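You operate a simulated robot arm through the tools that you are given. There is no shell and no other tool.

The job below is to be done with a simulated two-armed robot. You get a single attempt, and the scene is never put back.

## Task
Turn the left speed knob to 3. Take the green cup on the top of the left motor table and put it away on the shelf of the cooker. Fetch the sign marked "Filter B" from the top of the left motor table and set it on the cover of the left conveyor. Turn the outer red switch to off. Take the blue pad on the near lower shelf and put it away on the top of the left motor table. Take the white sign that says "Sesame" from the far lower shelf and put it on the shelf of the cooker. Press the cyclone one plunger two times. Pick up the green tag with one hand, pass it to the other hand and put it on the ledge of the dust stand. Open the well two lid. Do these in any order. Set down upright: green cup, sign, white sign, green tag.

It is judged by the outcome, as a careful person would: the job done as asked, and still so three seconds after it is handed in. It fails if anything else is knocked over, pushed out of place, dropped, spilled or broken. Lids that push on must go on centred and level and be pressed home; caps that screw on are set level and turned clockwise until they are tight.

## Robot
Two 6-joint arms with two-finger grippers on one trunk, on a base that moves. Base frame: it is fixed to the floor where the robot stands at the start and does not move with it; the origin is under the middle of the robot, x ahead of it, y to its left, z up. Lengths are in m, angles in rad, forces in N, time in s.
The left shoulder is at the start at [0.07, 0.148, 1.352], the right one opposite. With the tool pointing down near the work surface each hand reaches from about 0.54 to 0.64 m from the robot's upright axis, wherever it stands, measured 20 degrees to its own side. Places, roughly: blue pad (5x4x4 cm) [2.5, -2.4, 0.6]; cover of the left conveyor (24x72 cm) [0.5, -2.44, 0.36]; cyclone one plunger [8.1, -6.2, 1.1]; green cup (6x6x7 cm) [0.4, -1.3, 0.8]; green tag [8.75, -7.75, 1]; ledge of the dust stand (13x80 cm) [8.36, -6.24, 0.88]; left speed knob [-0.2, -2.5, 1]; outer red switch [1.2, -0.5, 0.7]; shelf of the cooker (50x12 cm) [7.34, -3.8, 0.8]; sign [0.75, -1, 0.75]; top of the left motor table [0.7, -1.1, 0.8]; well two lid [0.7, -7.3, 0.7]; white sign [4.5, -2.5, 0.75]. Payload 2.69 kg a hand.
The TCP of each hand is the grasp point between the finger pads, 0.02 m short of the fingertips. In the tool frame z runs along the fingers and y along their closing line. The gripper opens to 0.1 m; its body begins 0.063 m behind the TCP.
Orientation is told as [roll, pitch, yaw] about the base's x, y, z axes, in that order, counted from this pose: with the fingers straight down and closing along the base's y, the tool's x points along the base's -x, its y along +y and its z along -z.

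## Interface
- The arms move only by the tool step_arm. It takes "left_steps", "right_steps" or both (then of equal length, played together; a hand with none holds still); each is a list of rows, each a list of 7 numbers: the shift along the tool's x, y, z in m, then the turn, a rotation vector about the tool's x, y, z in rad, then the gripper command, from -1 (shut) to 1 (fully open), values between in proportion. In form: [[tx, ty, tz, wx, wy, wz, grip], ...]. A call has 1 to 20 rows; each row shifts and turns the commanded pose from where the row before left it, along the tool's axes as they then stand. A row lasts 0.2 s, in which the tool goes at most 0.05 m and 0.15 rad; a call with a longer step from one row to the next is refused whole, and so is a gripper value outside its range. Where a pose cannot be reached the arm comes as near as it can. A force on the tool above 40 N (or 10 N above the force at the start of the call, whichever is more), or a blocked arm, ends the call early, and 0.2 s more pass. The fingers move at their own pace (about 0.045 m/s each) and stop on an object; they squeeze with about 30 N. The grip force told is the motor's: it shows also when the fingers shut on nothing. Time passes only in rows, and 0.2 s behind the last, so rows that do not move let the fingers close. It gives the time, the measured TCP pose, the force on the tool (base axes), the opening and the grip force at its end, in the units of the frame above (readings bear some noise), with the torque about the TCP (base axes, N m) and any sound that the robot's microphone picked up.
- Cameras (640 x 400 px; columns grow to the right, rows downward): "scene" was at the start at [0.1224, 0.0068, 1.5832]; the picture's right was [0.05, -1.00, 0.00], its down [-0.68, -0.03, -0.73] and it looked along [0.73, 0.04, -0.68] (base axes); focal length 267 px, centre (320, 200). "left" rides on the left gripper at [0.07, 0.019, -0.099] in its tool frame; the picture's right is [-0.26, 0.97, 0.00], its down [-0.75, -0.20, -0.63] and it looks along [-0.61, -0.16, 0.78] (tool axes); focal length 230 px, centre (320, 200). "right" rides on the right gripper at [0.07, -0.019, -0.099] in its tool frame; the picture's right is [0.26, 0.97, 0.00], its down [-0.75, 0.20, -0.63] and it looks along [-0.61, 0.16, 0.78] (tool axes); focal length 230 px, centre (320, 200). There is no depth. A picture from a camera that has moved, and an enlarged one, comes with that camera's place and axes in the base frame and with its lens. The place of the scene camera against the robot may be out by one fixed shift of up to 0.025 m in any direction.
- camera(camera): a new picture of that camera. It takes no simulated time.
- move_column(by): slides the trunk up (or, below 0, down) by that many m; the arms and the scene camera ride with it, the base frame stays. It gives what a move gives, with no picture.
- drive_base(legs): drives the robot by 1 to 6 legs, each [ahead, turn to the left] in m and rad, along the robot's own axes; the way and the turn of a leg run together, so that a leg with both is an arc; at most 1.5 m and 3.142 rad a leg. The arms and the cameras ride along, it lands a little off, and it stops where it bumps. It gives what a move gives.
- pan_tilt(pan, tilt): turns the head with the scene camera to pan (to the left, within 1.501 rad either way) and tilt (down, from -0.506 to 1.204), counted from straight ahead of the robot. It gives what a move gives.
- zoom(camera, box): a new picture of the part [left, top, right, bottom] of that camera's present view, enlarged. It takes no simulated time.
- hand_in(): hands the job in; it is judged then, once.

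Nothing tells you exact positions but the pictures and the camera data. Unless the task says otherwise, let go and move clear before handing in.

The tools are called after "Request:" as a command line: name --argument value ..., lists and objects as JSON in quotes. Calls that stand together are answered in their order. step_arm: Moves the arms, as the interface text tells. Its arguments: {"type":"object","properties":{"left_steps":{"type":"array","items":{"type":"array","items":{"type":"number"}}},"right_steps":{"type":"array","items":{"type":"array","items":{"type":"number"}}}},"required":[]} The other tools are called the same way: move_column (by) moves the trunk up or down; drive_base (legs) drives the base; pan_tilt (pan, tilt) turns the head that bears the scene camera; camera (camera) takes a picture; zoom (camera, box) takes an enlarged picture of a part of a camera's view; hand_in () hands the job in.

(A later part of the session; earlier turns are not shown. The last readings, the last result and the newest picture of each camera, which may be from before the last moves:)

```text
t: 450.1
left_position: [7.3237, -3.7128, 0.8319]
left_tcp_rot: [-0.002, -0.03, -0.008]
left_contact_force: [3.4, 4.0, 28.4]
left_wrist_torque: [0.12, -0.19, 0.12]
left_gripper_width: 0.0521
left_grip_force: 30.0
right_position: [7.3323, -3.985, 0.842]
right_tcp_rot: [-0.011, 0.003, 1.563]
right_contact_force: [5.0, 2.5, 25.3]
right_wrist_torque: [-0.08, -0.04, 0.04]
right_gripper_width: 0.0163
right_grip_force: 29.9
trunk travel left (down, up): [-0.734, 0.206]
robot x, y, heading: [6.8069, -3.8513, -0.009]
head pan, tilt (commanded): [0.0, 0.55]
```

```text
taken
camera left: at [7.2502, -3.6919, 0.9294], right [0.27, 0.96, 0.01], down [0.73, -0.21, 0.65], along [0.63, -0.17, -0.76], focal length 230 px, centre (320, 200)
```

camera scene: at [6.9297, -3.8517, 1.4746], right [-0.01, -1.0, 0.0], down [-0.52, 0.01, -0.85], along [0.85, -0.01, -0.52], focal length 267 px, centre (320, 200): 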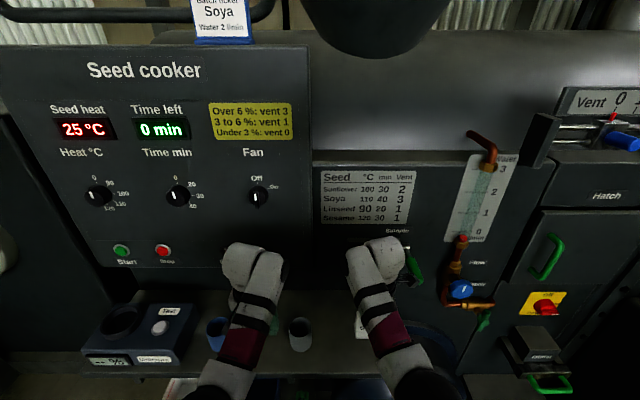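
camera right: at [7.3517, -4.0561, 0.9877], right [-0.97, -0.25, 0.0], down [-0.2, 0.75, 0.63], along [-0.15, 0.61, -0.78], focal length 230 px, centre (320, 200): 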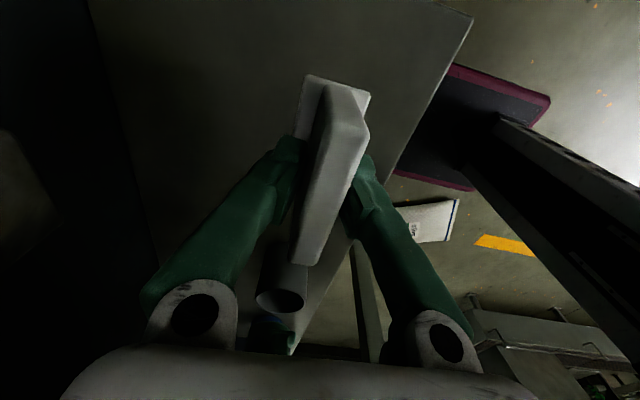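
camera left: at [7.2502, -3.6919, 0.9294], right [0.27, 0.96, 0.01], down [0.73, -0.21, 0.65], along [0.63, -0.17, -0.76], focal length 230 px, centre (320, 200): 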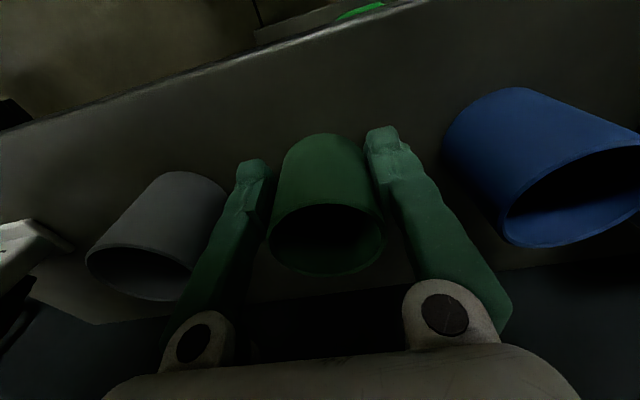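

Both have touched down on the shelf at about z=0.80. I'll ease the pressure, release both, and raise the hands straight up.

Request:
step_arm --left_steps '[[0, 0, -0.004, 0, 0, 0, -1], [0, 0, 0, 0, 0, 0, -0.2], [0, 0, 0, 0, 0, 0, 0.2], [0, 0, 0, 0, 0, 0, 0.5], [0, 0, 0, 0, 0, 0, 0.5]]' --right_steps '[[0, 0, -0.005, 0, 0, 0, -1], [0, 0, 0, 0, 0, 0, -0.5], [0, 0, 0, 0, 0, 0, -0.2], [0, 0, 0, 0, 0, 0, 0.0], [0, 0, 0, 0, 0, 0, 0.0]]'

Request:
camera --camera "left"

Request:
camera --camera "right"

```text
t: 451.3
left_position: [7.3254, -3.7138, 0.8284]
left_tcp_rot: [-0.004, -0.015, -0.01]
left_contact_force: [-0.2, -1.3, 0.0]
left_wrist_torque: [0.01, -0.01, 0.01]
left_gripper_width: 0.0751
left_grip_force: 0.0
right_position: [7.3376, -3.988, 0.8408]
right_tcp_rot: [0.0, 0.004, 1.562]
right_contact_force: [-0.3, 0.0, 0.5]
right_wrist_torque: [0.01, 0.0, 0.02]
right_gripper_width: 0.0498
right_grip_force: 0.1
trunk travel left (down, up): [-0.734, 0.206]
robot x, y, heading: [6.8072, -3.8559, -0.013]
head pan, tilt (commanded): [0.0, 0.55]
```

```text
taken
camera left: at [7.2546, -3.6931, 0.9274], right [0.27, 0.96, 0.0], down [0.74, -0.21, 0.64], along [0.62, -0.17, -0.77], focal length 230 px, centre (320, 200)
```

left: 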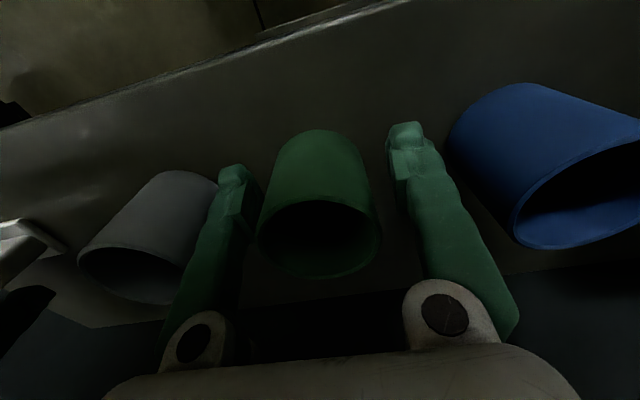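

```text
taken
camera right: at [7.3553, -4.0562, 0.9409], right [-0.97, -0.25, 0.0], down [-0.19, 0.75, 0.63], along [-0.16, 0.61, -0.78], focal length 230 px, centre (320, 200)
```

right: 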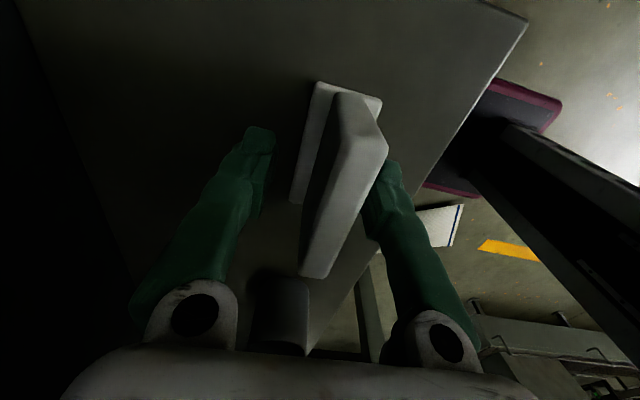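

Request:
step_arm --left_steps '[[0, 0, 0, 0, 0, 0, 0.5], [0, 0, 0, 0, 0, 0, 0.5], [0, 0, -0.02, 0, 0, 0, 0.5], [0, 0, -0.03, 0, 0, 0, 0.5], [0, 0, -0.03, 0, 0, 0, 0.5]]' --right_steps '[[0, 0.006, 0, 0, 0, 0, 0.1], [0, 0.005, 0, 0, 0, 0, 0.2], [0, 0, -0.02, 0, 0, 0, 0.2], [0, 0, -0.03, 0, 0, 0, 0.2], [0, 0, -0.03, 0, 0, 0, 0.2]]'

Request:
camera --camera "right"

Request:
camera --camera "left"

```text
t: 452.5
left_position: [7.3505, -3.7207, 0.883]
left_tcp_rot: [-0.004, -0.013, -0.011]
left_contact_force: [0.5, 0.7, 0.6]
left_wrist_torque: [0.02, 0.02, 0.01]
left_gripper_width: 0.075
left_grip_force: 0.1
left hand out of reach, approached as far as the arm can: row 4, 5
right_position: [7.3563, -3.9806, 0.8973]
right_tcp_rot: [0.0, 0.003, 1.56]
right_contact_force: [0.4, -0.8, -0.9]
right_wrist_torque: [0.0, 0.01, -0.03]
right_gripper_width: 0.0604
right_grip_force: 0.0
right hand out of reach, approached as far as the arm can: row 4, 5
trunk travel left (down, up): [-0.734, 0.206]
robot x, y, heading: [6.8041, -3.849, -0.012]
head pan, tilt (commanded): [0.0, 0.55]
```

```text
taken
camera right: at [7.3732, -4.0497, 0.998], right [-0.97, -0.25, 0.0], down [-0.19, 0.76, 0.63], along [-0.16, 0.61, -0.78], focal length 230 px, centre (320, 200)
```

right: 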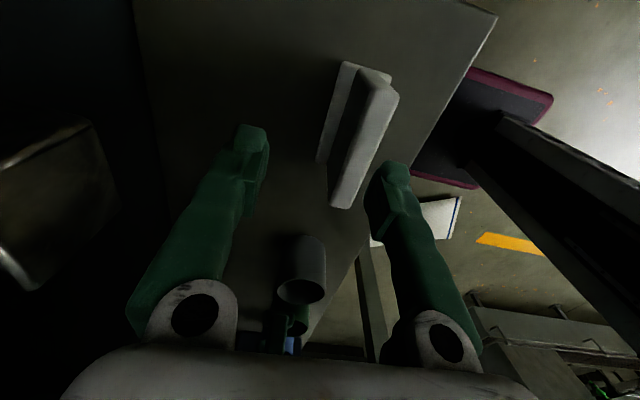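

```text
taken
camera left: at [7.2798, -3.6999, 0.9819], right [0.27, 0.96, 0.0], down [0.74, -0.21, 0.64], along [0.62, -0.17, -0.77], focal length 230 px, centre (320, 200)
```

left: 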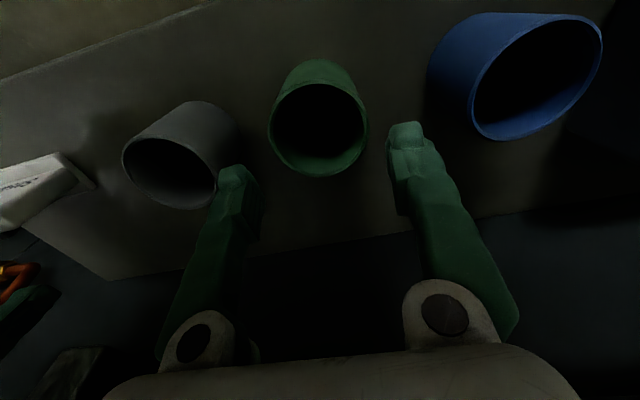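

Request:
move_column --by 0.08

Request:
drive_base --legs '[[-0.3, 0]]'

Request:
camera --camera "scene"

Request:
zoom --camera "scene" --box '[160, 200, 440, 350]'

```text
t: 453.7
left_position: [7.3505, -3.7194, 0.9643]
left_tcp_rot: [-0.004, -0.016, -0.01]
left_contact_force: [0.2, 0.6, 0.0]
left_wrist_torque: [0.05, -0.02, -0.02]
left_gripper_width: 0.0749
left_grip_force: 0.2
right_position: [7.3538, -3.98, 0.9781]
right_tcp_rot: [-0.003, 0.005, 1.562]
right_contact_force: [0.3, -0.1, -0.3]
right_wrist_torque: [-0.02, -0.04, 0.03]
right_gripper_width: 0.0601
right_grip_force: 0.1
trunk travel left (down, up): [-0.814, 0.126]
robot x, y, heading: [6.8057, -3.8529, -0.011]
head pan, tilt (commanded): [0.0, 0.55]
```

```text
t: 455.8
left_position: [7.0538, -3.718, 0.9637]
left_tcp_rot: [-0.003, -0.014, -0.012]
left_contact_force: [1.5, 0.2, 0.3]
left_wrist_torque: [-0.04, -0.01, 0.0]
left_gripper_width: 0.075
left_grip_force: 0.0
right_position: [7.0571, -3.9783, 0.9777]
right_tcp_rot: [-0.002, 0.004, 1.558]
right_contact_force: [0.0, 0.3, -1.0]
right_wrist_torque: [0.02, 0.0, 0.03]
right_gripper_width: 0.06
right_grip_force: 0.1
trunk travel left (down, up): [-0.814, 0.126]
robot x, y, heading: [6.5057, -3.8476, -0.012]
head pan, tilt (commanded): [0.0, 0.55]
```

```text
taken
camera scene: at [6.6374, -3.8478, 1.5039], right [-0.01, -1.0, 0.0], down [-0.52, 0.01, -0.85], along [0.85, -0.01, -0.52], focal length 267 px, centre (320, 200)
```

scene: 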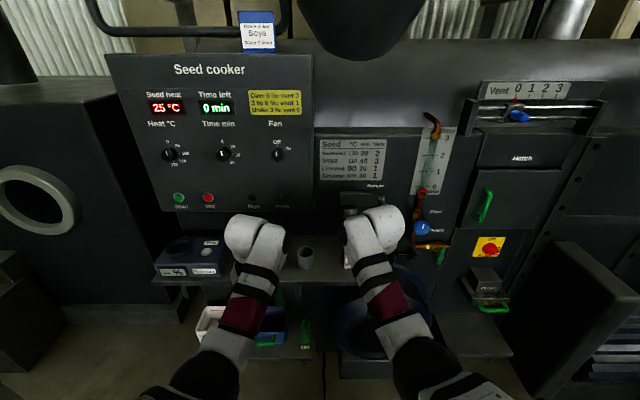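

```text
2.29 times, centred on (300, 275) of scene
camera zoom: at [6.6374, -3.8478, 1.5039], right [-0.01, -1.0, 0.0], down [-0.52, 0.01, -0.85], along [0.85, -0.01, -0.52], focal length 610 px, centre (366, 29)
```

zoom: 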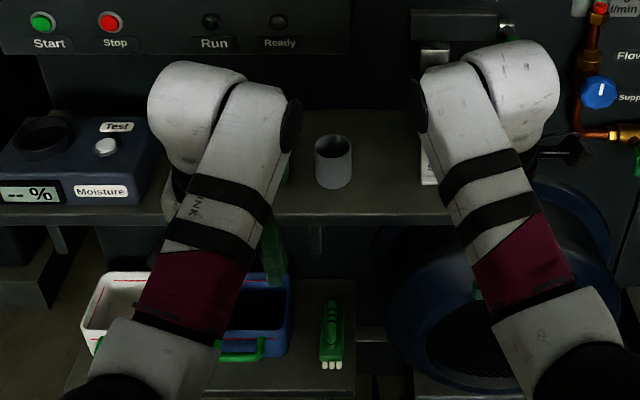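

Request:
step_arm --right_steps '[[0.01, 0, 0.01, 0, 0, 0.1428, 0.2], [0.01, 0, 0.01, 0, 0, 0.1428, 0.2], [0, 0, 0.01, 0, 0, 0.1428, 0.2], [0, 0, 0, 0, 0, 0.1428, 0.2], [0, 0, 0, 0, 0, 0.1428, 0.2], [0, 0, 0, 0, 0, 0.1428, 0.2], [0, 0, 0, 0, 0, 0.1428, 0.2], [0, 0, 0, 0, 0, 0.1428, 0.2], [0, 0, 0, 0, 0, 0.1428, 0.2], [0, 0, 0, 0, 0, 0.1428, 0.2], [0, 0, 0, 0, 0, 0.1428, 0.2], [0, -0.03, 0.01, 0, 0, 0, 1], [0.02, -0.02, 0.01, 0, 0, 0, 1]]' --left_steps '[[0, 0.02, 0.01, 0, 0, 0, 1], [0, 0.02, 0.01, 0, 0, 0, 1], [0, 0.02, 0.01, 0, 0, 0, 1], [0.02, 0, 0, 0, 0, 0, 1], [0.02, 0, 0, 0, 0, 0, 1], [0, 0, 0, 0, 0, 0, 1], [0, 0, 0, 0, 0, 0, 1], [0, 0, 0, 0, 0, 0, 1], [0, 0, 0, 0, 0, 0, 1], [0, 0, 0, 0, 0, 0, 1], [0, 0, 0, 0, 0, 0, 1], [0, 0, 0, 0, 0, 0, 1], [0, 0, 0, 0, 0, 0, 1]]'

Request:
drive_base --legs '[[-0.25, 0]]'

Request:
pan_tilt --pan 0.0 --tilt 0.4

Request:
zoom --camera "scene" --box '[200, 170, 440, 320]'

Request:
camera --camera "scene"

```text
t: 458.6
left_position: [7.0206, -3.6592, 0.9229]
left_tcp_rot: [-0.003, -0.017, -0.014]
left_contact_force: [-0.6, -0.6, 0.5]
left_wrist_torque: [0.0, 0.01, 0.0]
left_gripper_width: 0.1001
left_grip_force: 0.1
left hand out of reach, approached as far as the arm can: row 5
right_position: [7.0333, -4.048, 0.9274]
right_tcp_rot: [-0.001, -0.005, -0.013]
right_contact_force: [-0.8, -0.9, 0.6]
right_wrist_torque: [-0.01, -0.01, -0.03]
right_gripper_width: 0.1003
right_grip_force: 0.1
trunk travel left (down, up): [-0.814, 0.126]
robot x, y, heading: [6.5033, -3.8486, -0.018]
head pan, tilt (commanded): [0.0, 0.55]
```

```text
t: 460.4
left_position: [6.7776, -3.655, 0.9206]
left_tcp_rot: [-0.002, -0.013, -0.012]
left_contact_force: [0.1, 0.1, 0.0]
left_wrist_torque: [-0.02, 0.01, -0.06]
left_gripper_width: 0.1002
left_grip_force: 0.0
right_position: [6.7884, -4.0437, 0.9266]
right_tcp_rot: [-0.003, -0.001, -0.009]
right_contact_force: [-0.7, -0.2, 0.6]
right_wrist_torque: [-0.01, 0.01, 0.02]
right_gripper_width: 0.0999
right_grip_force: 0.1
trunk travel left (down, up): [-0.814, 0.126]
robot x, y, heading: [6.261, -3.8455, -0.011]
head pan, tilt (commanded): [0.0, 0.55]
```

```text
t: 461.1
left_position: [6.7746, -3.6529, 0.9236]
left_tcp_rot: [-0.005, -0.016, -0.012]
left_contact_force: [-0.4, -0.8, 0.1]
left_wrist_torque: [-0.01, -0.01, -0.01]
left_gripper_width: 0.0998
left_grip_force: 0.1
right_position: [6.7875, -4.0402, 0.9277]
right_tcp_rot: [-0.004, -0.005, -0.012]
right_contact_force: [-0.5, 0.9, 1.4]
right_wrist_torque: [0.01, 0.01, 0.01]
right_gripper_width: 0.1
right_grip_force: 0.1
trunk travel left (down, up): [-0.814, 0.126]
robot x, y, heading: [6.2587, -3.8455, -0.013]
head pan, tilt (commanded): [0.0, 0.4]
```

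```text
2.67 times, centred on (320, 245) of scene
camera zoom: at [6.3912, -3.8442, 1.5178], right [-0.01, -1.0, 0.0], down [-0.39, 0.01, -0.92], along [0.92, -0.01, -0.39], focal length 712 px, centre (320, 80)
```

zoom: 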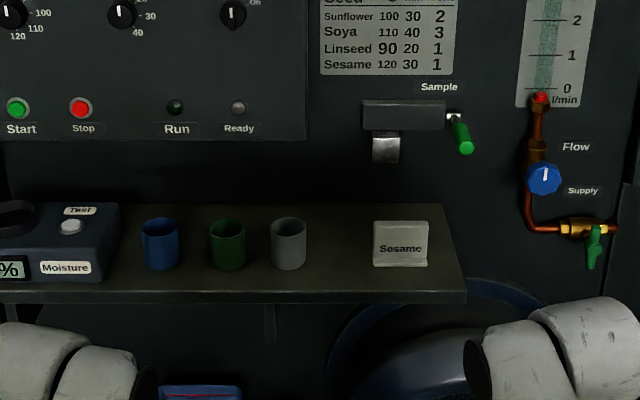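

```text
taken
camera scene: at [6.3912, -3.8442, 1.5178], right [-0.01, -1.0, 0.0], down [-0.39, 0.01, -0.92], along [0.92, -0.01, -0.39], focal length 267 px, centre (320, 200)
```

scene: 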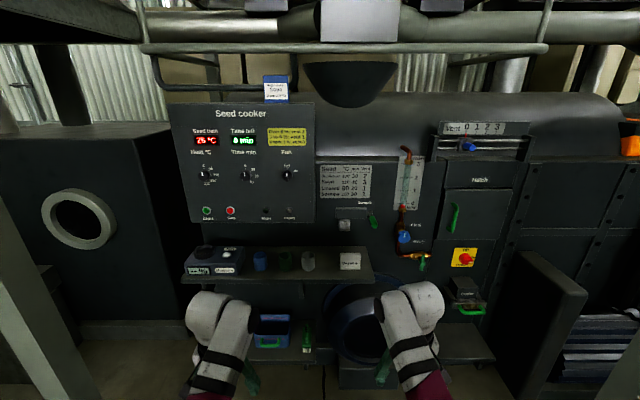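

Cup and sign are both standing properly on the cooker shelf. Next I'll look toward the cyclone, dust stand and tag area to the right.

Request:
pan_tilt --pan -0.9 --tilt 0.35

Request:
camera --camera "scene"

Request:
pan_tilt --pan -1.5 --tilt 0.4

Request:
camera --camera "scene"

```text
t: 462.3
left_position: [6.7757, -3.6542, 0.9221]
left_tcp_rot: [-0.003, -0.016, -0.012]
left_contact_force: [-0.9, 0.8, 0.3]
left_wrist_torque: [-0.01, 0.02, 0.02]
left_gripper_width: 0.1
left_grip_force: 0.0
right_position: [6.7869, -4.042, 0.9278]
right_tcp_rot: [-0.002, -0.003, -0.013]
right_contact_force: [0.4, -0.7, -0.4]
right_wrist_torque: [0.0, 0.0, 0.02]
right_gripper_width: 0.0999
right_grip_force: 0.0
trunk travel left (down, up): [-0.814, 0.126]
robot x, y, heading: [6.2607, -3.8473, -0.013]
head pan, tilt (commanded): [-0.901, 0.351]
```

```text
taken
camera scene: at [6.3559, -3.9166, 1.5224], right [-0.79, -0.61, 0.0], down [-0.21, 0.27, -0.94], along [0.57, -0.74, -0.34], focal length 267 px, centre (320, 200)
```

scene: 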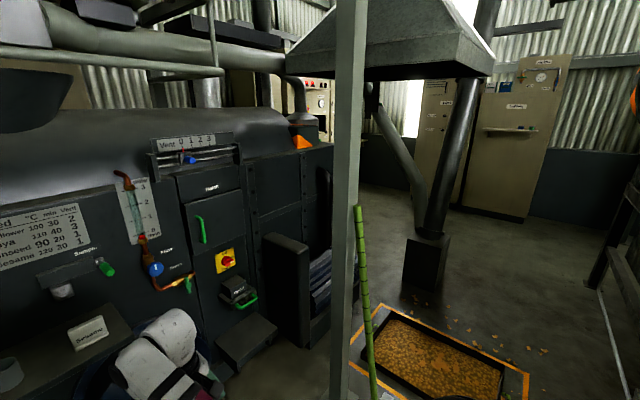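

```text
t: 463.3
left_position: [6.7744, -3.6541, 0.923]
left_tcp_rot: [-0.003, -0.015, -0.012]
left_contact_force: [0.8, 0.4, -0.4]
left_wrist_torque: [0.03, 0.0, 0.02]
left_gripper_width: 0.1001
left_grip_force: 0.0
right_position: [6.7866, -4.0416, 0.9273]
right_tcp_rot: [-0.005, -0.004, -0.012]
right_contact_force: [-0.6, -0.1, -0.3]
right_wrist_torque: [0.03, -0.05, 0.0]
right_gripper_width: 0.0998
right_grip_force: 0.1
trunk travel left (down, up): [-0.814, 0.126]
robot x, y, heading: [6.2601, -3.8457, -0.015]
head pan, tilt (commanded): [-1.499, 0.4]
```

```text
taken
camera scene: at [6.3045, -3.9353, 1.5178], right [-1.0, -0.06, 0.0], down [-0.02, 0.39, -0.92], along [0.05, -0.92, -0.39], focal length 267 px, centre (320, 200)
```

scene: 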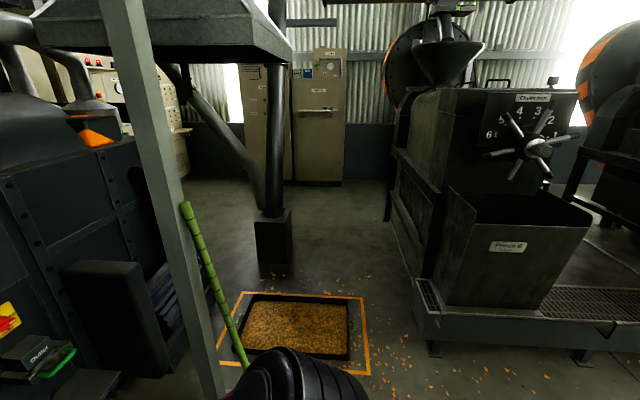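

The grain pit blocks the short way, with only about a 0.37 m gap beside it. The safe route is back down the central aisle and round the right-hand press line, passing well two on the way. I'll turn and drive back.

Request:
drive_base --legs '[[0, 3.09], [1.5, 0], [1.5, 0], [1.5, 0], [1.5, 0], [0.9, 0]]'

Request:
pan_tilt --pan 0.6 --tilt 0.4

Request:
camera --camera "scene"

```text
t: 503.5
left_position: [-1.1675, -3.6246, 0.9229]
left_tcp_rot: [-0.002, -0.018, 3.124]
left_contact_force: [-0.5, 0.6, 0.1]
left_wrist_torque: [0.0, -0.02, 0.03]
left_gripper_width: 0.0999
left_grip_force: 0.1
right_position: [-1.1765, -3.2358, 0.9288]
right_tcp_rot: [-0.003, -0.005, 3.124]
right_contact_force: [-0.2, -0.7, 0.8]
right_wrist_torque: [0.03, -0.02, -0.02]
right_gripper_width: 0.1
right_grip_force: 0.1
trunk travel left (down, up): [-0.814, 0.126]
robot x, y, heading: [-0.6514, -3.4361, 3.122]
head pan, tilt (commanded): [-1.499, 0.4]
```

```text
t: 505.5
left_position: [-1.1665, -3.6243, 0.9224]
left_tcp_rot: [-0.005, -0.015, 3.123]
left_contact_force: [-0.2, 0.3, 0.5]
left_wrist_torque: [0.0, 0.02, 0.03]
left_gripper_width: 0.1002
left_grip_force: 0.1
right_position: [-1.1759, -3.2361, 0.9278]
right_tcp_rot: [-0.002, -0.003, 3.125]
right_contact_force: [0.1, -0.2, 0.2]
right_wrist_torque: [0.0, 0.03, 0.0]
right_gripper_width: 0.0999
right_grip_force: 0.0
trunk travel left (down, up): [-0.814, 0.126]
robot x, y, heading: [-0.6471, -3.4339, 3.117]
head pan, tilt (commanded): [0.6, 0.4]
```

```text
taken
camera scene: at [-0.7882, -3.4836, 1.5178], right [-0.55, 0.84, 0.0], down [0.33, 0.21, -0.92], along [-0.77, -0.5, -0.39], focal length 267 px, centre (320, 200)
```

scene: 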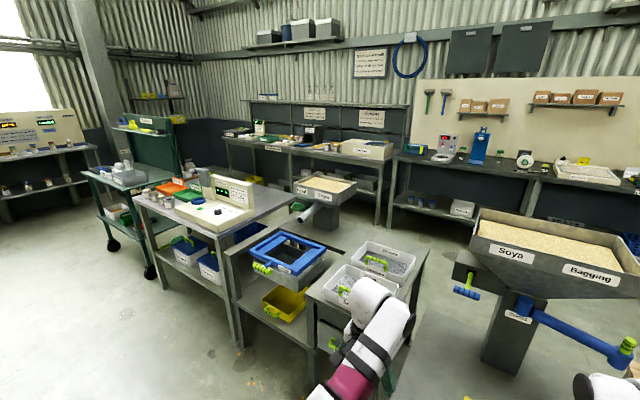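

Request:
drive_base --legs '[[0, 1.6]]'

Request:
pan_tilt --pan 0.15 --tilt 0.3

Request:
camera --camera "scene"

Request:
zoom --camera "scene" --box '[100, 60, 420, 280]'

```text
t: 509.8
left_position: [-0.438, -3.9428, 0.9229]
left_tcp_rot: [-0.004, -0.015, -1.537]
left_contact_force: [-0.4, 0.4, -0.7]
left_wrist_torque: [0.02, 0.0, 0.03]
left_gripper_width: 0.1
left_grip_force: 0.0
right_position: [-0.8236, -3.9728, 0.9258]
right_tcp_rot: [-0.002, -0.001, -1.538]
right_contact_force: [0.3, 0.0, -0.8]
right_wrist_torque: [0.02, -0.02, -0.04]
right_gripper_width: 0.1002
right_grip_force: 0.1
trunk travel left (down, up): [-0.814, 0.126]
robot x, y, heading: [-0.6525, -3.4358, -1.538]
head pan, tilt (commanded): [0.6, 0.4]
```

```text
t: 510.7
left_position: [-0.437, -3.9432, 0.9237]
left_tcp_rot: [-0.003, -0.016, -1.537]
left_contact_force: [-0.1, 0.4, -0.4]
left_wrist_torque: [-0.02, -0.05, 0.01]
left_gripper_width: 0.1002
left_grip_force: 0.0
right_position: [-0.824, -3.9724, 0.9279]
right_tcp_rot: [-0.004, -0.003, -1.537]
right_contact_force: [-0.7, -0.6, 0.2]
right_wrist_torque: [0.01, 0.01, -0.01]
right_gripper_width: 0.1
right_grip_force: 0.1
trunk travel left (down, up): [-0.814, 0.126]
robot x, y, heading: [-0.6487, -3.437, -1.539]
head pan, tilt (commanded): [0.15, 0.3]
```

```text
taken
camera scene: at [-0.642, -3.576, 1.527], right [-0.98, -0.18, 0.0], down [-0.05, 0.29, -0.96], along [0.17, -0.94, -0.3], focal length 267 px, centre (320, 200)
```

scene: 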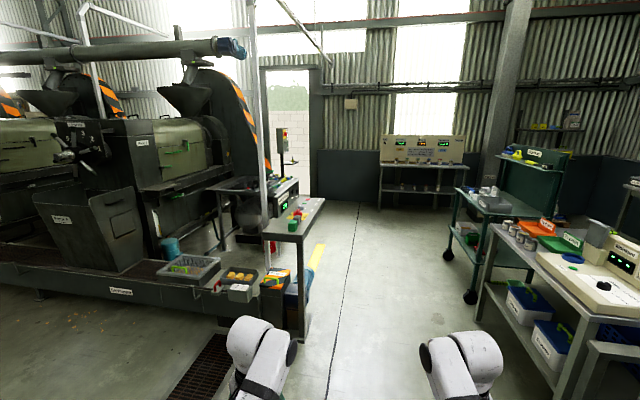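

```text
1.82 times, centred on (260, 170) of scene
camera zoom: at [-0.642, -3.576, 1.527], right [-0.98, -0.18, 0.0], down [-0.05, 0.29, -0.96], along [0.17, -0.94, -0.3], focal length 486 px, centre (429, 254)
```

zoom: 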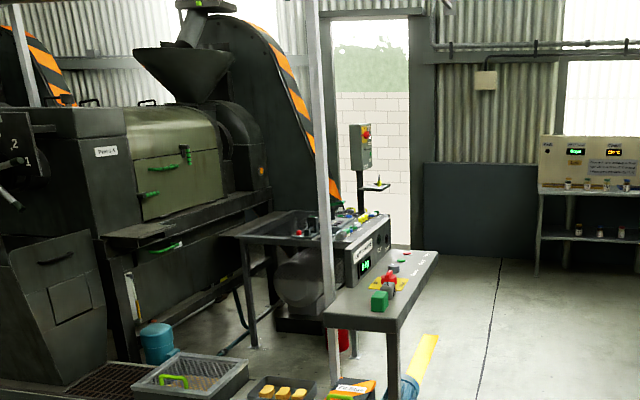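

Request:
drive_base --legs '[[0, -0.066], [1.5, 0], [1.2, 0]]'

Request:
pan_tilt --pan 0.8 --tilt 0.5

Request:
camera --camera "scene"

Request:
pan_tilt --pan 0.2 --tilt 0.4

Request:
camera --camera "scene"

```text
t: 524.3
left_position: [-0.5736, -6.6546, 0.9222]
left_tcp_rot: [-0.003, -0.017, -1.608]
left_contact_force: [0.4, 0.7, -0.1]
left_wrist_torque: [-0.03, 0.0, -0.02]
left_gripper_width: 0.0999
left_grip_force: 0.0
right_position: [-0.9626, -6.6572, 0.9287]
right_tcp_rot: [-0.005, -0.003, -1.607]
right_contact_force: [1.0, -0.1, -0.9]
right_wrist_torque: [0.0, -0.01, 0.0]
right_gripper_width: 0.1001
right_grip_force: 0.1
trunk travel left (down, up): [-0.814, 0.126]
robot x, y, heading: [-0.7558, -6.1321, -1.607]
head pan, tilt (commanded): [0.15, 0.3]
```

```text
t: 525.3
left_position: [-0.5732, -6.6539, 0.9225]
left_tcp_rot: [-0.005, -0.015, -1.608]
left_contact_force: [-0.7, -0.4, 0.2]
left_wrist_torque: [-0.01, 0.01, 0.01]
left_gripper_width: 0.1
left_grip_force: 0.0
right_position: [-0.9625, -6.6573, 0.9278]
right_tcp_rot: [-0.006, -0.004, -1.607]
right_contact_force: [0.6, -0.1, -0.2]
right_wrist_torque: [-0.01, -0.02, 0.01]
right_gripper_width: 0.1001
right_grip_force: 0.1
trunk travel left (down, up): [-0.814, 0.126]
robot x, y, heading: [-0.751, -6.1349, -1.611]
head pan, tilt (commanded): [0.799, 0.499]
```

```text
taken
camera scene: at [-0.7011, -6.2485, 1.5087], right [-0.73, -0.69, 0.0], down [-0.33, 0.35, -0.88], along [0.6, -0.64, -0.48], focal length 267 px, centre (320, 200)
```

scene: 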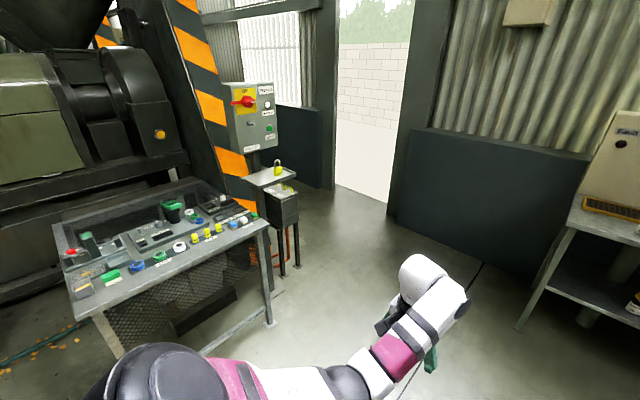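

```text
t: 526.3
left_position: [-0.5731, -6.6553, 0.9226]
left_tcp_rot: [-0.004, -0.017, -1.606]
left_contact_force: [-0.6, 0.2, -0.4]
left_wrist_torque: [-0.01, -0.01, 0.01]
left_gripper_width: 0.1001
left_grip_force: 0.1
right_position: [-0.9614, -6.6581, 0.9273]
right_tcp_rot: [-0.004, -0.004, -1.608]
right_contact_force: [-0.3, 0.8, 0.0]
right_wrist_torque: [0.02, -0.01, 0.03]
right_gripper_width: 0.1003
right_grip_force: 0.1
trunk travel left (down, up): [-0.814, 0.126]
robot x, y, heading: [-0.7481, -6.1358, -1.611]
head pan, tilt (commanded): [0.201, 0.4]
```

```text
taken
camera scene: at [-0.7487, -6.274, 1.5178], right [-0.99, -0.16, 0.0], down [-0.06, 0.38, -0.92], along [0.15, -0.91, -0.39], focal length 267 px, centre (320, 200)
```

scene: 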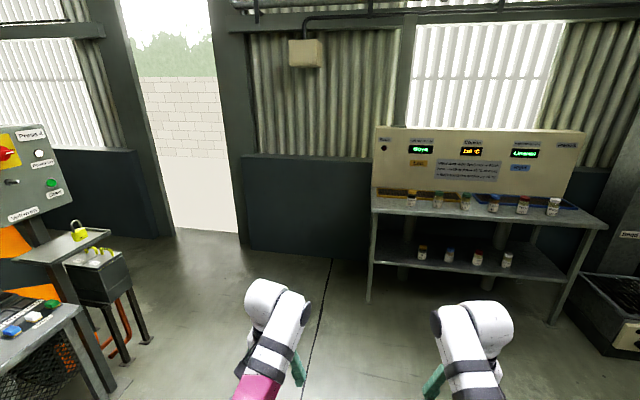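

Request:
pan_tilt --pan 0.8 --tilt 0.5

Request:
zoom --camera "scene" --box '[50, 170, 310, 350]'

Request:
zoom --camera "scene" --box '[60, 180, 180, 290]'

Request:
zoom --camera "scene" --box '[160, 160, 310, 280]'

```text
t: 527.3
left_position: [-0.5734, -6.6555, 0.9228]
left_tcp_rot: [-0.003, -0.016, -1.608]
left_contact_force: [-0.3, 1.1, -0.6]
left_wrist_torque: [0.0, 0.0, 0.0]
left_gripper_width: 0.0999
left_grip_force: 0.0
right_position: [-0.9622, -6.6581, 0.928]
right_tcp_rot: [-0.003, -0.002, -1.607]
right_contact_force: [0.5, -0.8, -1.0]
right_wrist_torque: [0.0, 0.0, 0.0]
right_gripper_width: 0.1001
right_grip_force: 0.0
trunk travel left (down, up): [-0.814, 0.126]
robot x, y, heading: [-0.7555, -6.1341, -1.609]
head pan, tilt (commanded): [0.799, 0.499]
```

```text
2.22 times, centred on (180, 260) of scene
camera zoom: at [-0.7012, -6.2487, 1.5087], right [-0.73, -0.69, 0.0], down [-0.33, 0.35, -0.88], along [0.6, -0.64, -0.48], focal length 594 px, centre (631, 67)
```

zoom: 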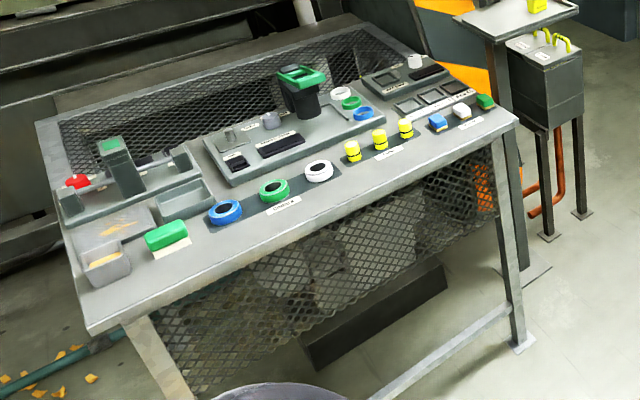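

```text
3.64 times, centred on (120, 235) of scene
camera zoom: at [-0.7012, -6.2487, 1.5087], right [-0.73, -0.69, 0.0], down [-0.33, 0.35, -0.88], along [0.6, -0.64, -0.48], focal length 971 px, centre (1047, 73)
```

zoom: 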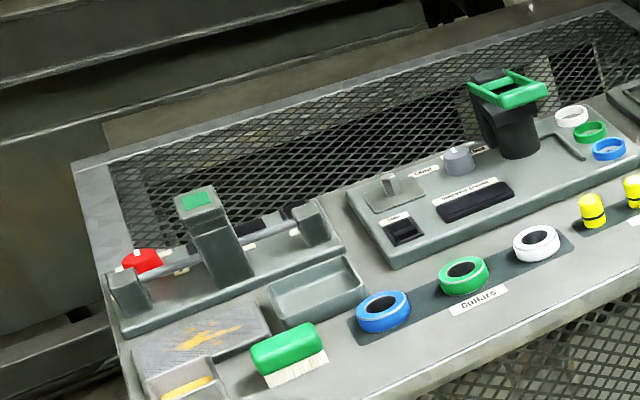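

```text
3.33 times, centred on (235, 220) of scene
camera zoom: at [-0.7012, -6.2487, 1.5087], right [-0.73, -0.69, 0.0], down [-0.33, 0.35, -0.88], along [0.6, -0.64, -0.48], focal length 890 px, centre (603, 133)
```

zoom: 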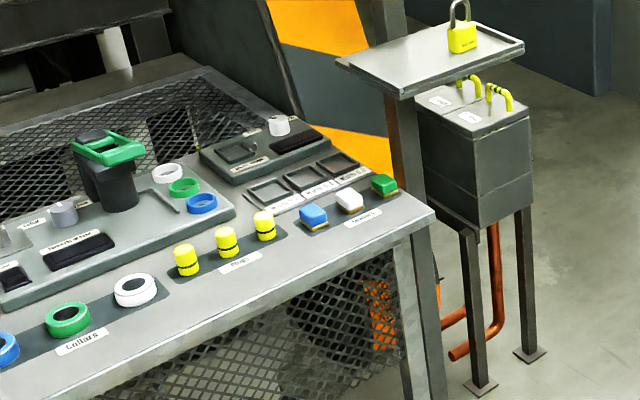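

I see a box on legs past the end of the right motor table with two lids carrying yellow handles; those must be the wells. I'll drive over for a closer look.

Request:
drive_base --legs '[[0, 0.4], [1.1, 0], [0, 1.2]]'

Request:
pan_tilt --pan 0.0 --tilt 0.6

Request:
camera --camera "scene"

Request:
zoom --camera "scene" --box '[220, 100, 420, 260]'

Request:
camera --camera "right"

Request:
camera --camera "left"

```text
t: 537.1
left_position: [0.1335, -6.9643, 0.9222]
left_tcp_rot: [-0.004, -0.017, -0.012]
left_contact_force: [-0.3, -0.4, -0.3]
left_wrist_torque: [0.02, -0.03, 0.0]
left_gripper_width: 0.1001
left_grip_force: 0.0
right_position: [0.1468, -7.3545, 0.9281]
right_tcp_rot: [-0.004, 0.0, -0.008]
right_contact_force: [0.1, 0.8, -0.1]
right_wrist_torque: [0.01, 0.03, -0.01]
right_gripper_width: 0.0999
right_grip_force: 0.1
trunk travel left (down, up): [-0.814, 0.126]
robot x, y, heading: [-0.3812, -7.1577, -0.007]
head pan, tilt (commanded): [0.799, 0.499]
```

```text
t: 538.3
left_position: [0.1341, -6.965, 0.9239]
left_tcp_rot: [-0.003, -0.016, -0.01]
left_contact_force: [0.0, 0.3, 0.5]
left_wrist_torque: [0.02, -0.02, -0.01]
left_gripper_width: 0.1001
left_grip_force: 0.0
right_position: [0.1472, -7.3516, 0.9273]
right_tcp_rot: [-0.004, -0.001, -0.009]
right_contact_force: [-0.3, 0.0, 0.3]
right_wrist_torque: [0.02, 0.01, 0.02]
right_gripper_width: 0.0999
right_grip_force: 0.0
trunk travel left (down, up): [-0.814, 0.126]
robot x, y, heading: [-0.3837, -7.1552, -0.008]
head pan, tilt (commanded): [0.0, 0.6]
```

```text
taken
camera scene: at [-0.2527, -7.1557, 1.4996], right [-0.01, -1.0, 0.0], down [-0.56, 0.01, -0.83], along [0.82, -0.01, -0.56], focal length 267 px, centre (320, 200)
```

scene: 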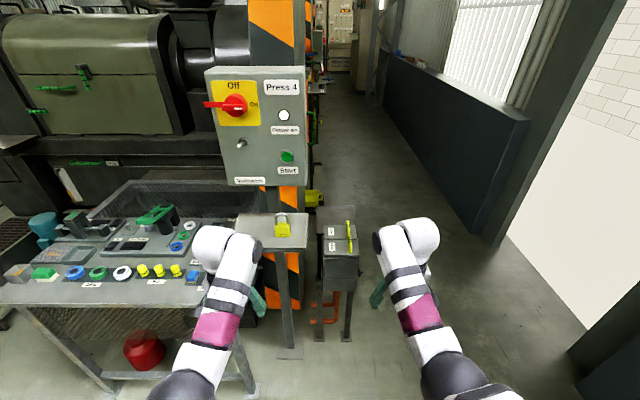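

```text
2.50 times, centred on (320, 180) of scene
camera zoom: at [-0.2527, -7.1557, 1.4996], right [-0.01, -1.0, 0.0], down [-0.56, 0.01, -0.83], along [0.82, -0.01, -0.56], focal length 668 px, centre (320, 250)
```

zoom: 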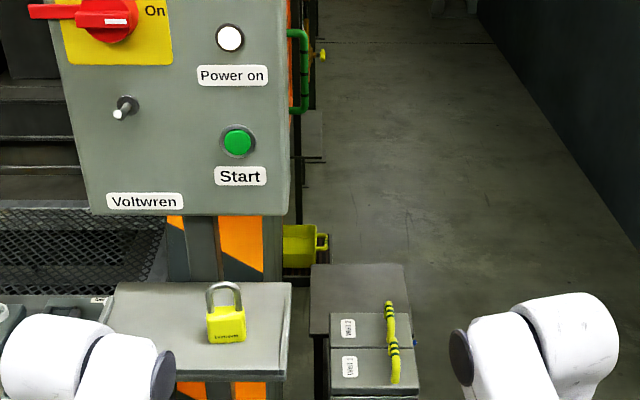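

```text
taken
camera right: at [0.0775, -7.3703, 1.027], right [-0.25, 0.97, 0.0], down [0.75, 0.2, 0.63], along [0.61, 0.15, -0.78], focal length 230 px, centre (320, 200)
```

right: 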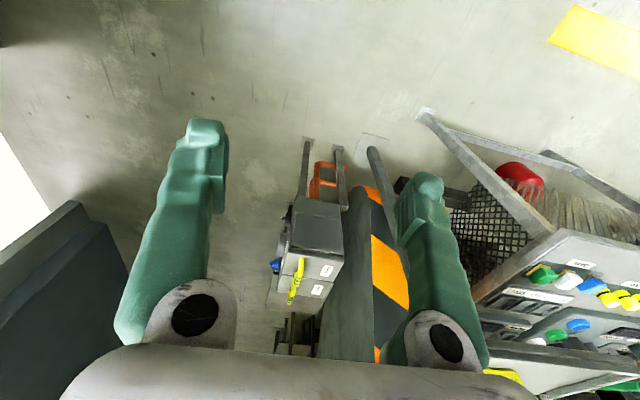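

```text
taken
camera left: at [0.0625, -6.9442, 1.0207], right [0.27, 0.96, 0.0], down [0.74, -0.2, 0.64], along [0.62, -0.17, -0.77], focal length 230 px, centre (320, 200)
```

left: 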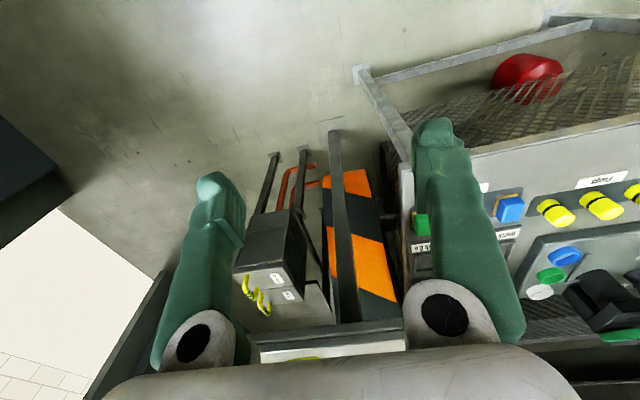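

Request:
zoom --camera "scene" --box '[310, 195, 370, 265]'

Request:
zoom --camera "right" --box '[250, 180, 360, 320]'

Request:
zoom --camera "left" --box '[220, 190, 350, 340]'

```text
5.71 times, centred on (340, 230) of scene
camera zoom: at [-0.2527, -7.1557, 1.4996], right [-0.01, -1.0, 0.0], down [-0.56, 0.01, -0.83], along [0.82, -0.01, -0.56], focal length 1526 px, centre (206, 29)
```

zoom: 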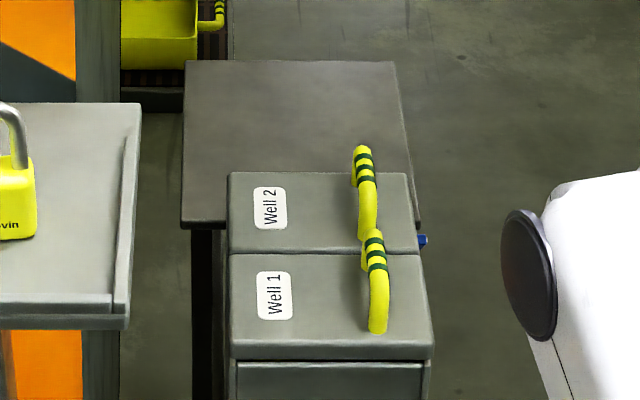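

```text
2.86 times, centred on (305, 250) of right
camera zoom: at [0.0775, -7.3703, 1.027], right [-0.25, 0.97, 0.0], down [0.75, 0.2, 0.63], along [0.61, 0.15, -0.78], focal length 657 px, centre (363, 57)
```

zoom: 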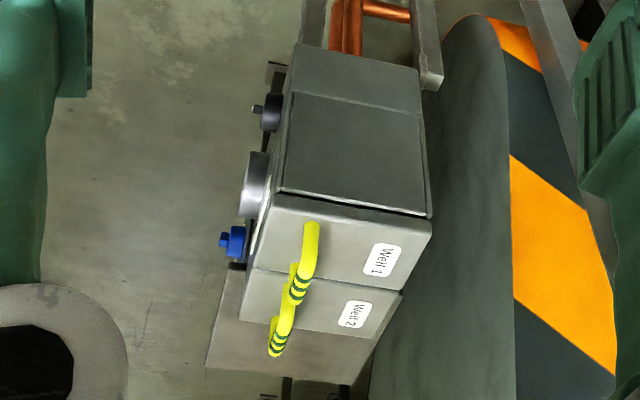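

```text
2.67 times, centred on (285, 265) of left
camera zoom: at [0.0625, -6.9442, 1.0207], right [0.27, 0.96, 0.0], down [0.74, -0.2, 0.64], along [0.62, -0.17, -0.77], focal length 614 px, centre (413, 27)
```

zoom: 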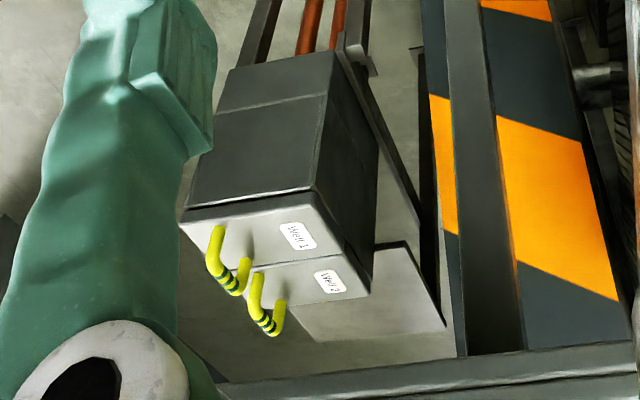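

Well 1 is the near lid and Well 2 the far one; both have a yellow bow handle near the -y edge, so the hinge is at +y. Handle 2 is near (0.69, -7.295, 0.682). I'll move the base so my left hand lines up with it.

Request:
drive_base --legs '[[0, -0.62], [0.53, 0], [0, 0.625]]'

Request:
camera --camera "left"

Request:
camera --camera "scene"

```text
t: 544.7
left_position: [0.5551, -7.2833, 0.9225]
left_tcp_rot: [-0.004, -0.016, -0.022]
left_contact_force: [-0.3, -0.2, -0.6]
left_wrist_torque: [0.0, 0.0, 0.0]
left_gripper_width: 0.1001
left_grip_force: 0.0
right_position: [0.5622, -7.6731, 0.9263]
right_tcp_rot: [-0.004, -0.003, -0.022]
right_contact_force: [-0.1, -0.1, 0.0]
right_wrist_torque: [0.0, -0.02, 0.0]
right_gripper_width: 0.1
right_grip_force: 0.1
trunk travel left (down, up): [-0.814, 0.126]
robot x, y, heading: [0.0442, -7.4658, -0.022]
head pan, tilt (commanded): [0.0, 0.6]
```

```text
taken
camera left: at [0.4838, -7.2633, 1.0208], right [0.28, 0.96, 0.0], down [0.74, -0.21, 0.64], along [0.62, -0.18, -0.77], focal length 230 px, centre (320, 200)
```

left: 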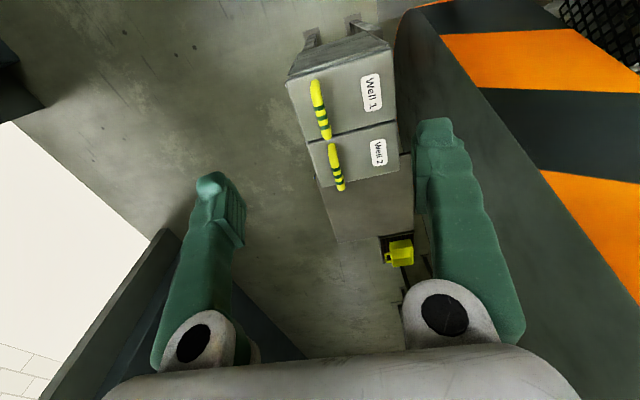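

```text
taken
camera scene: at [0.1657, -7.4708, 1.4996], right [-0.03, -1.0, 0.0], down [-0.56, 0.01, -0.82], along [0.82, -0.02, -0.57], focal length 267 px, centre (320, 200)
```

scene: 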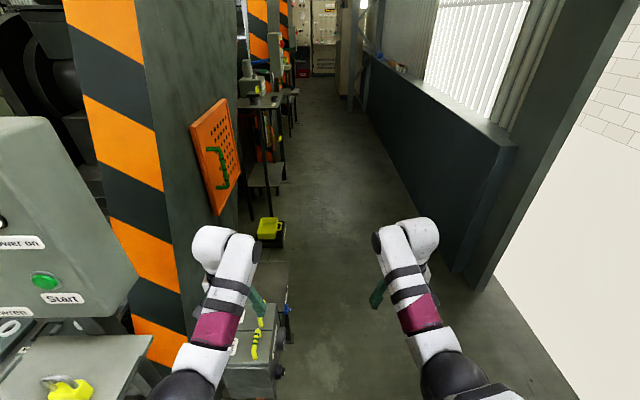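

Request:
drive_base --legs '[[0.08, 0]]'

Request:
step_arm --left_steps '[[-0.03, -0.005, 0.01, 0, 0.005, -0.01, 0.4], [-0.03, -0.005, 0.01, 0, 0.005, -0.01, 0.4]]'

Request:
move_column --by -0.14

Request:
camera --camera "left"

```text
t: 546.3
left_position: [0.63, -7.2872, 0.9266]
left_tcp_rot: [-0.012, -0.057, -0.021]
left_contact_force: [0.2, 0.5, -0.6]
left_wrist_torque: [-0.03, 0.1, 0.02]
left_gripper_width: 0.1001
left_grip_force: 0.0
right_position: [0.6323, -7.6747, 0.9303]
right_tcp_rot: [-0.004, -0.013, -0.027]
right_contact_force: [1.1, 0.6, -0.1]
right_wrist_torque: [-0.03, 0.08, 0.01]
right_gripper_width: 0.1
right_grip_force: 0.0
trunk travel left (down, up): [-0.814, 0.126]
robot x, y, heading: [0.1207, -7.4731, -0.027]
head pan, tilt (commanded): [0.0, 0.6]
stopped in leg 1: the robot was blocked; the commanded pose is now the measured one
```

```text
t: 546.9
left_position: [0.6852, -7.2994, 0.9122]
left_tcp_rot: [-0.012, -0.046, -0.001]
left_contact_force: [1.8, -0.1, -0.7]
left_wrist_torque: [0.03, 0.04, 0.01]
left_gripper_width: 0.0699
left_grip_force: 0.0
right_position: [0.6272, -7.675, 0.9331]
right_tcp_rot: [-0.005, -0.017, -0.028]
right_contact_force: [0.1, -0.1, 0.0]
right_wrist_torque: [-0.05, 0.06, 0.01]
right_gripper_width: 0.0998
right_grip_force: 0.0
trunk travel left (down, up): [-0.814, 0.126]
robot x, y, heading: [0.1144, -7.4714, -0.023]
head pan, tilt (commanded): [0.0, 0.6]
```

```text
t: 548.6
left_position: [0.6814, -7.2996, 0.7744]
left_tcp_rot: [-0.013, -0.051, 0.0]
left_contact_force: [-0.3, 0.6, 0.4]
left_wrist_torque: [-0.01, -0.02, -0.03]
left_gripper_width: 0.07
left_grip_force: 0.1
right_position: [0.6244, -7.6748, 0.7945]
right_tcp_rot: [-0.003, -0.02, -0.027]
right_contact_force: [0.9, -0.3, 0.1]
right_wrist_torque: [0.01, 0.0, 0.01]
right_gripper_width: 0.0997
right_grip_force: 0.0
trunk travel left (down, up): [-0.674, 0.266]
robot x, y, heading: [0.1162, -7.4747, -0.03]
head pan, tilt (commanded): [0.0, 0.6]
```

```text
taken
camera left: at [0.6065, -7.2782, 0.8699], right [0.26, 0.97, 0.0], down [0.72, -0.19, 0.67], along [0.65, -0.17, -0.74], focal length 230 px, centre (320, 200)
```

left: 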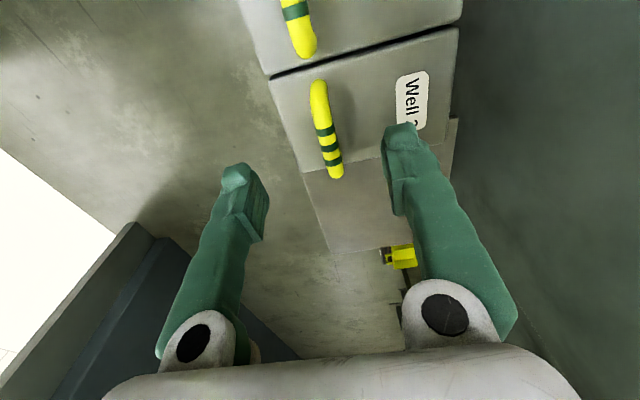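

Request:
step_arm --left_steps '[[-0.009, 0.0023, 0.025, -0.013, 0.051, 0, 0.2], [-0.009, 0.0023, 0.03, 0, 0, 0, 0.2]]'

Request:
camera --camera "left"

```text
t: 549.2
left_position: [0.7007, -7.2941, 0.7198]
left_tcp_rot: [0.0, -0.002, 0.0]
left_contact_force: [0.2, -0.3, -0.3]
left_wrist_torque: [-0.01, -0.01, 0.06]
left_gripper_width: 0.0599
left_grip_force: 0.1
right_position: [0.6238, -7.6764, 0.7938]
right_tcp_rot: [-0.004, -0.018, -0.027]
right_contact_force: [0.3, 1.0, 0.3]
right_wrist_torque: [-0.02, 0.0, 0.02]
right_gripper_width: 0.0998
right_grip_force: 0.0
trunk travel left (down, up): [-0.674, 0.266]
robot x, y, heading: [0.1205, -7.4708, -0.03]
head pan, tilt (commanded): [0.0, 0.6]
```

```text
taken
camera left: at [0.6304, -7.2746, 0.8189], right [0.26, 0.97, 0.0], down [0.75, -0.2, 0.63], along [0.61, -0.16, -0.78], focal length 230 px, centre (320, 200)
```

left: 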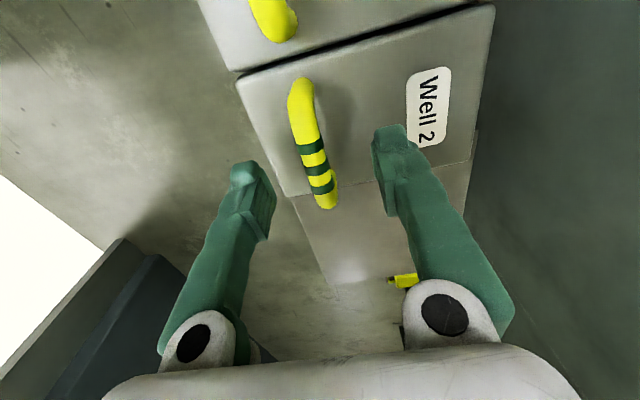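

Request:
step_arm --left_steps '[[0, -0.005, 0.015, 0, 0, 0, 0.1], [0, 0, 0.015, 0, 0, 0, 0.1]]'

Request:
camera --camera "left"

```text
t: 549.8
left_position: [0.6901, -7.2919, 0.697]
left_tcp_rot: [0.001, -0.001, 0.0]
left_contact_force: [-0.2, -0.1, 0.2]
left_wrist_torque: [-0.02, 0.0, 0.01]
left_gripper_width: 0.0551
left_grip_force: 0.0
left hand out of reach, approached as far as the arm can: row 1, 2
right_position: [0.6231, -7.6748, 0.795]
right_tcp_rot: [-0.003, -0.017, -0.029]
right_contact_force: [-1.6, -0.1, 0.1]
right_wrist_torque: [0.0, -0.01, 0.03]
right_gripper_width: 0.1
right_grip_force: 0.1
trunk travel left (down, up): [-0.674, 0.266]
robot x, y, heading: [0.1185, -7.4722, -0.025]
head pan, tilt (commanded): [0.0, 0.6]
```

```text
taken
camera left: at [0.6198, -7.2733, 0.7956], right [0.26, 0.97, 0.0], down [0.75, -0.2, 0.63], along [0.61, -0.16, -0.78], focal length 230 px, centre (320, 200)
```

left: 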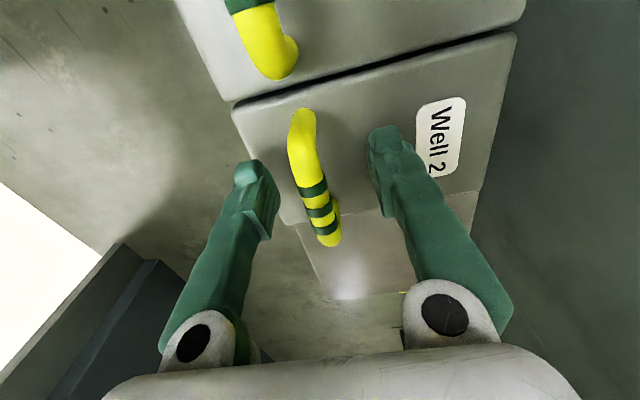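

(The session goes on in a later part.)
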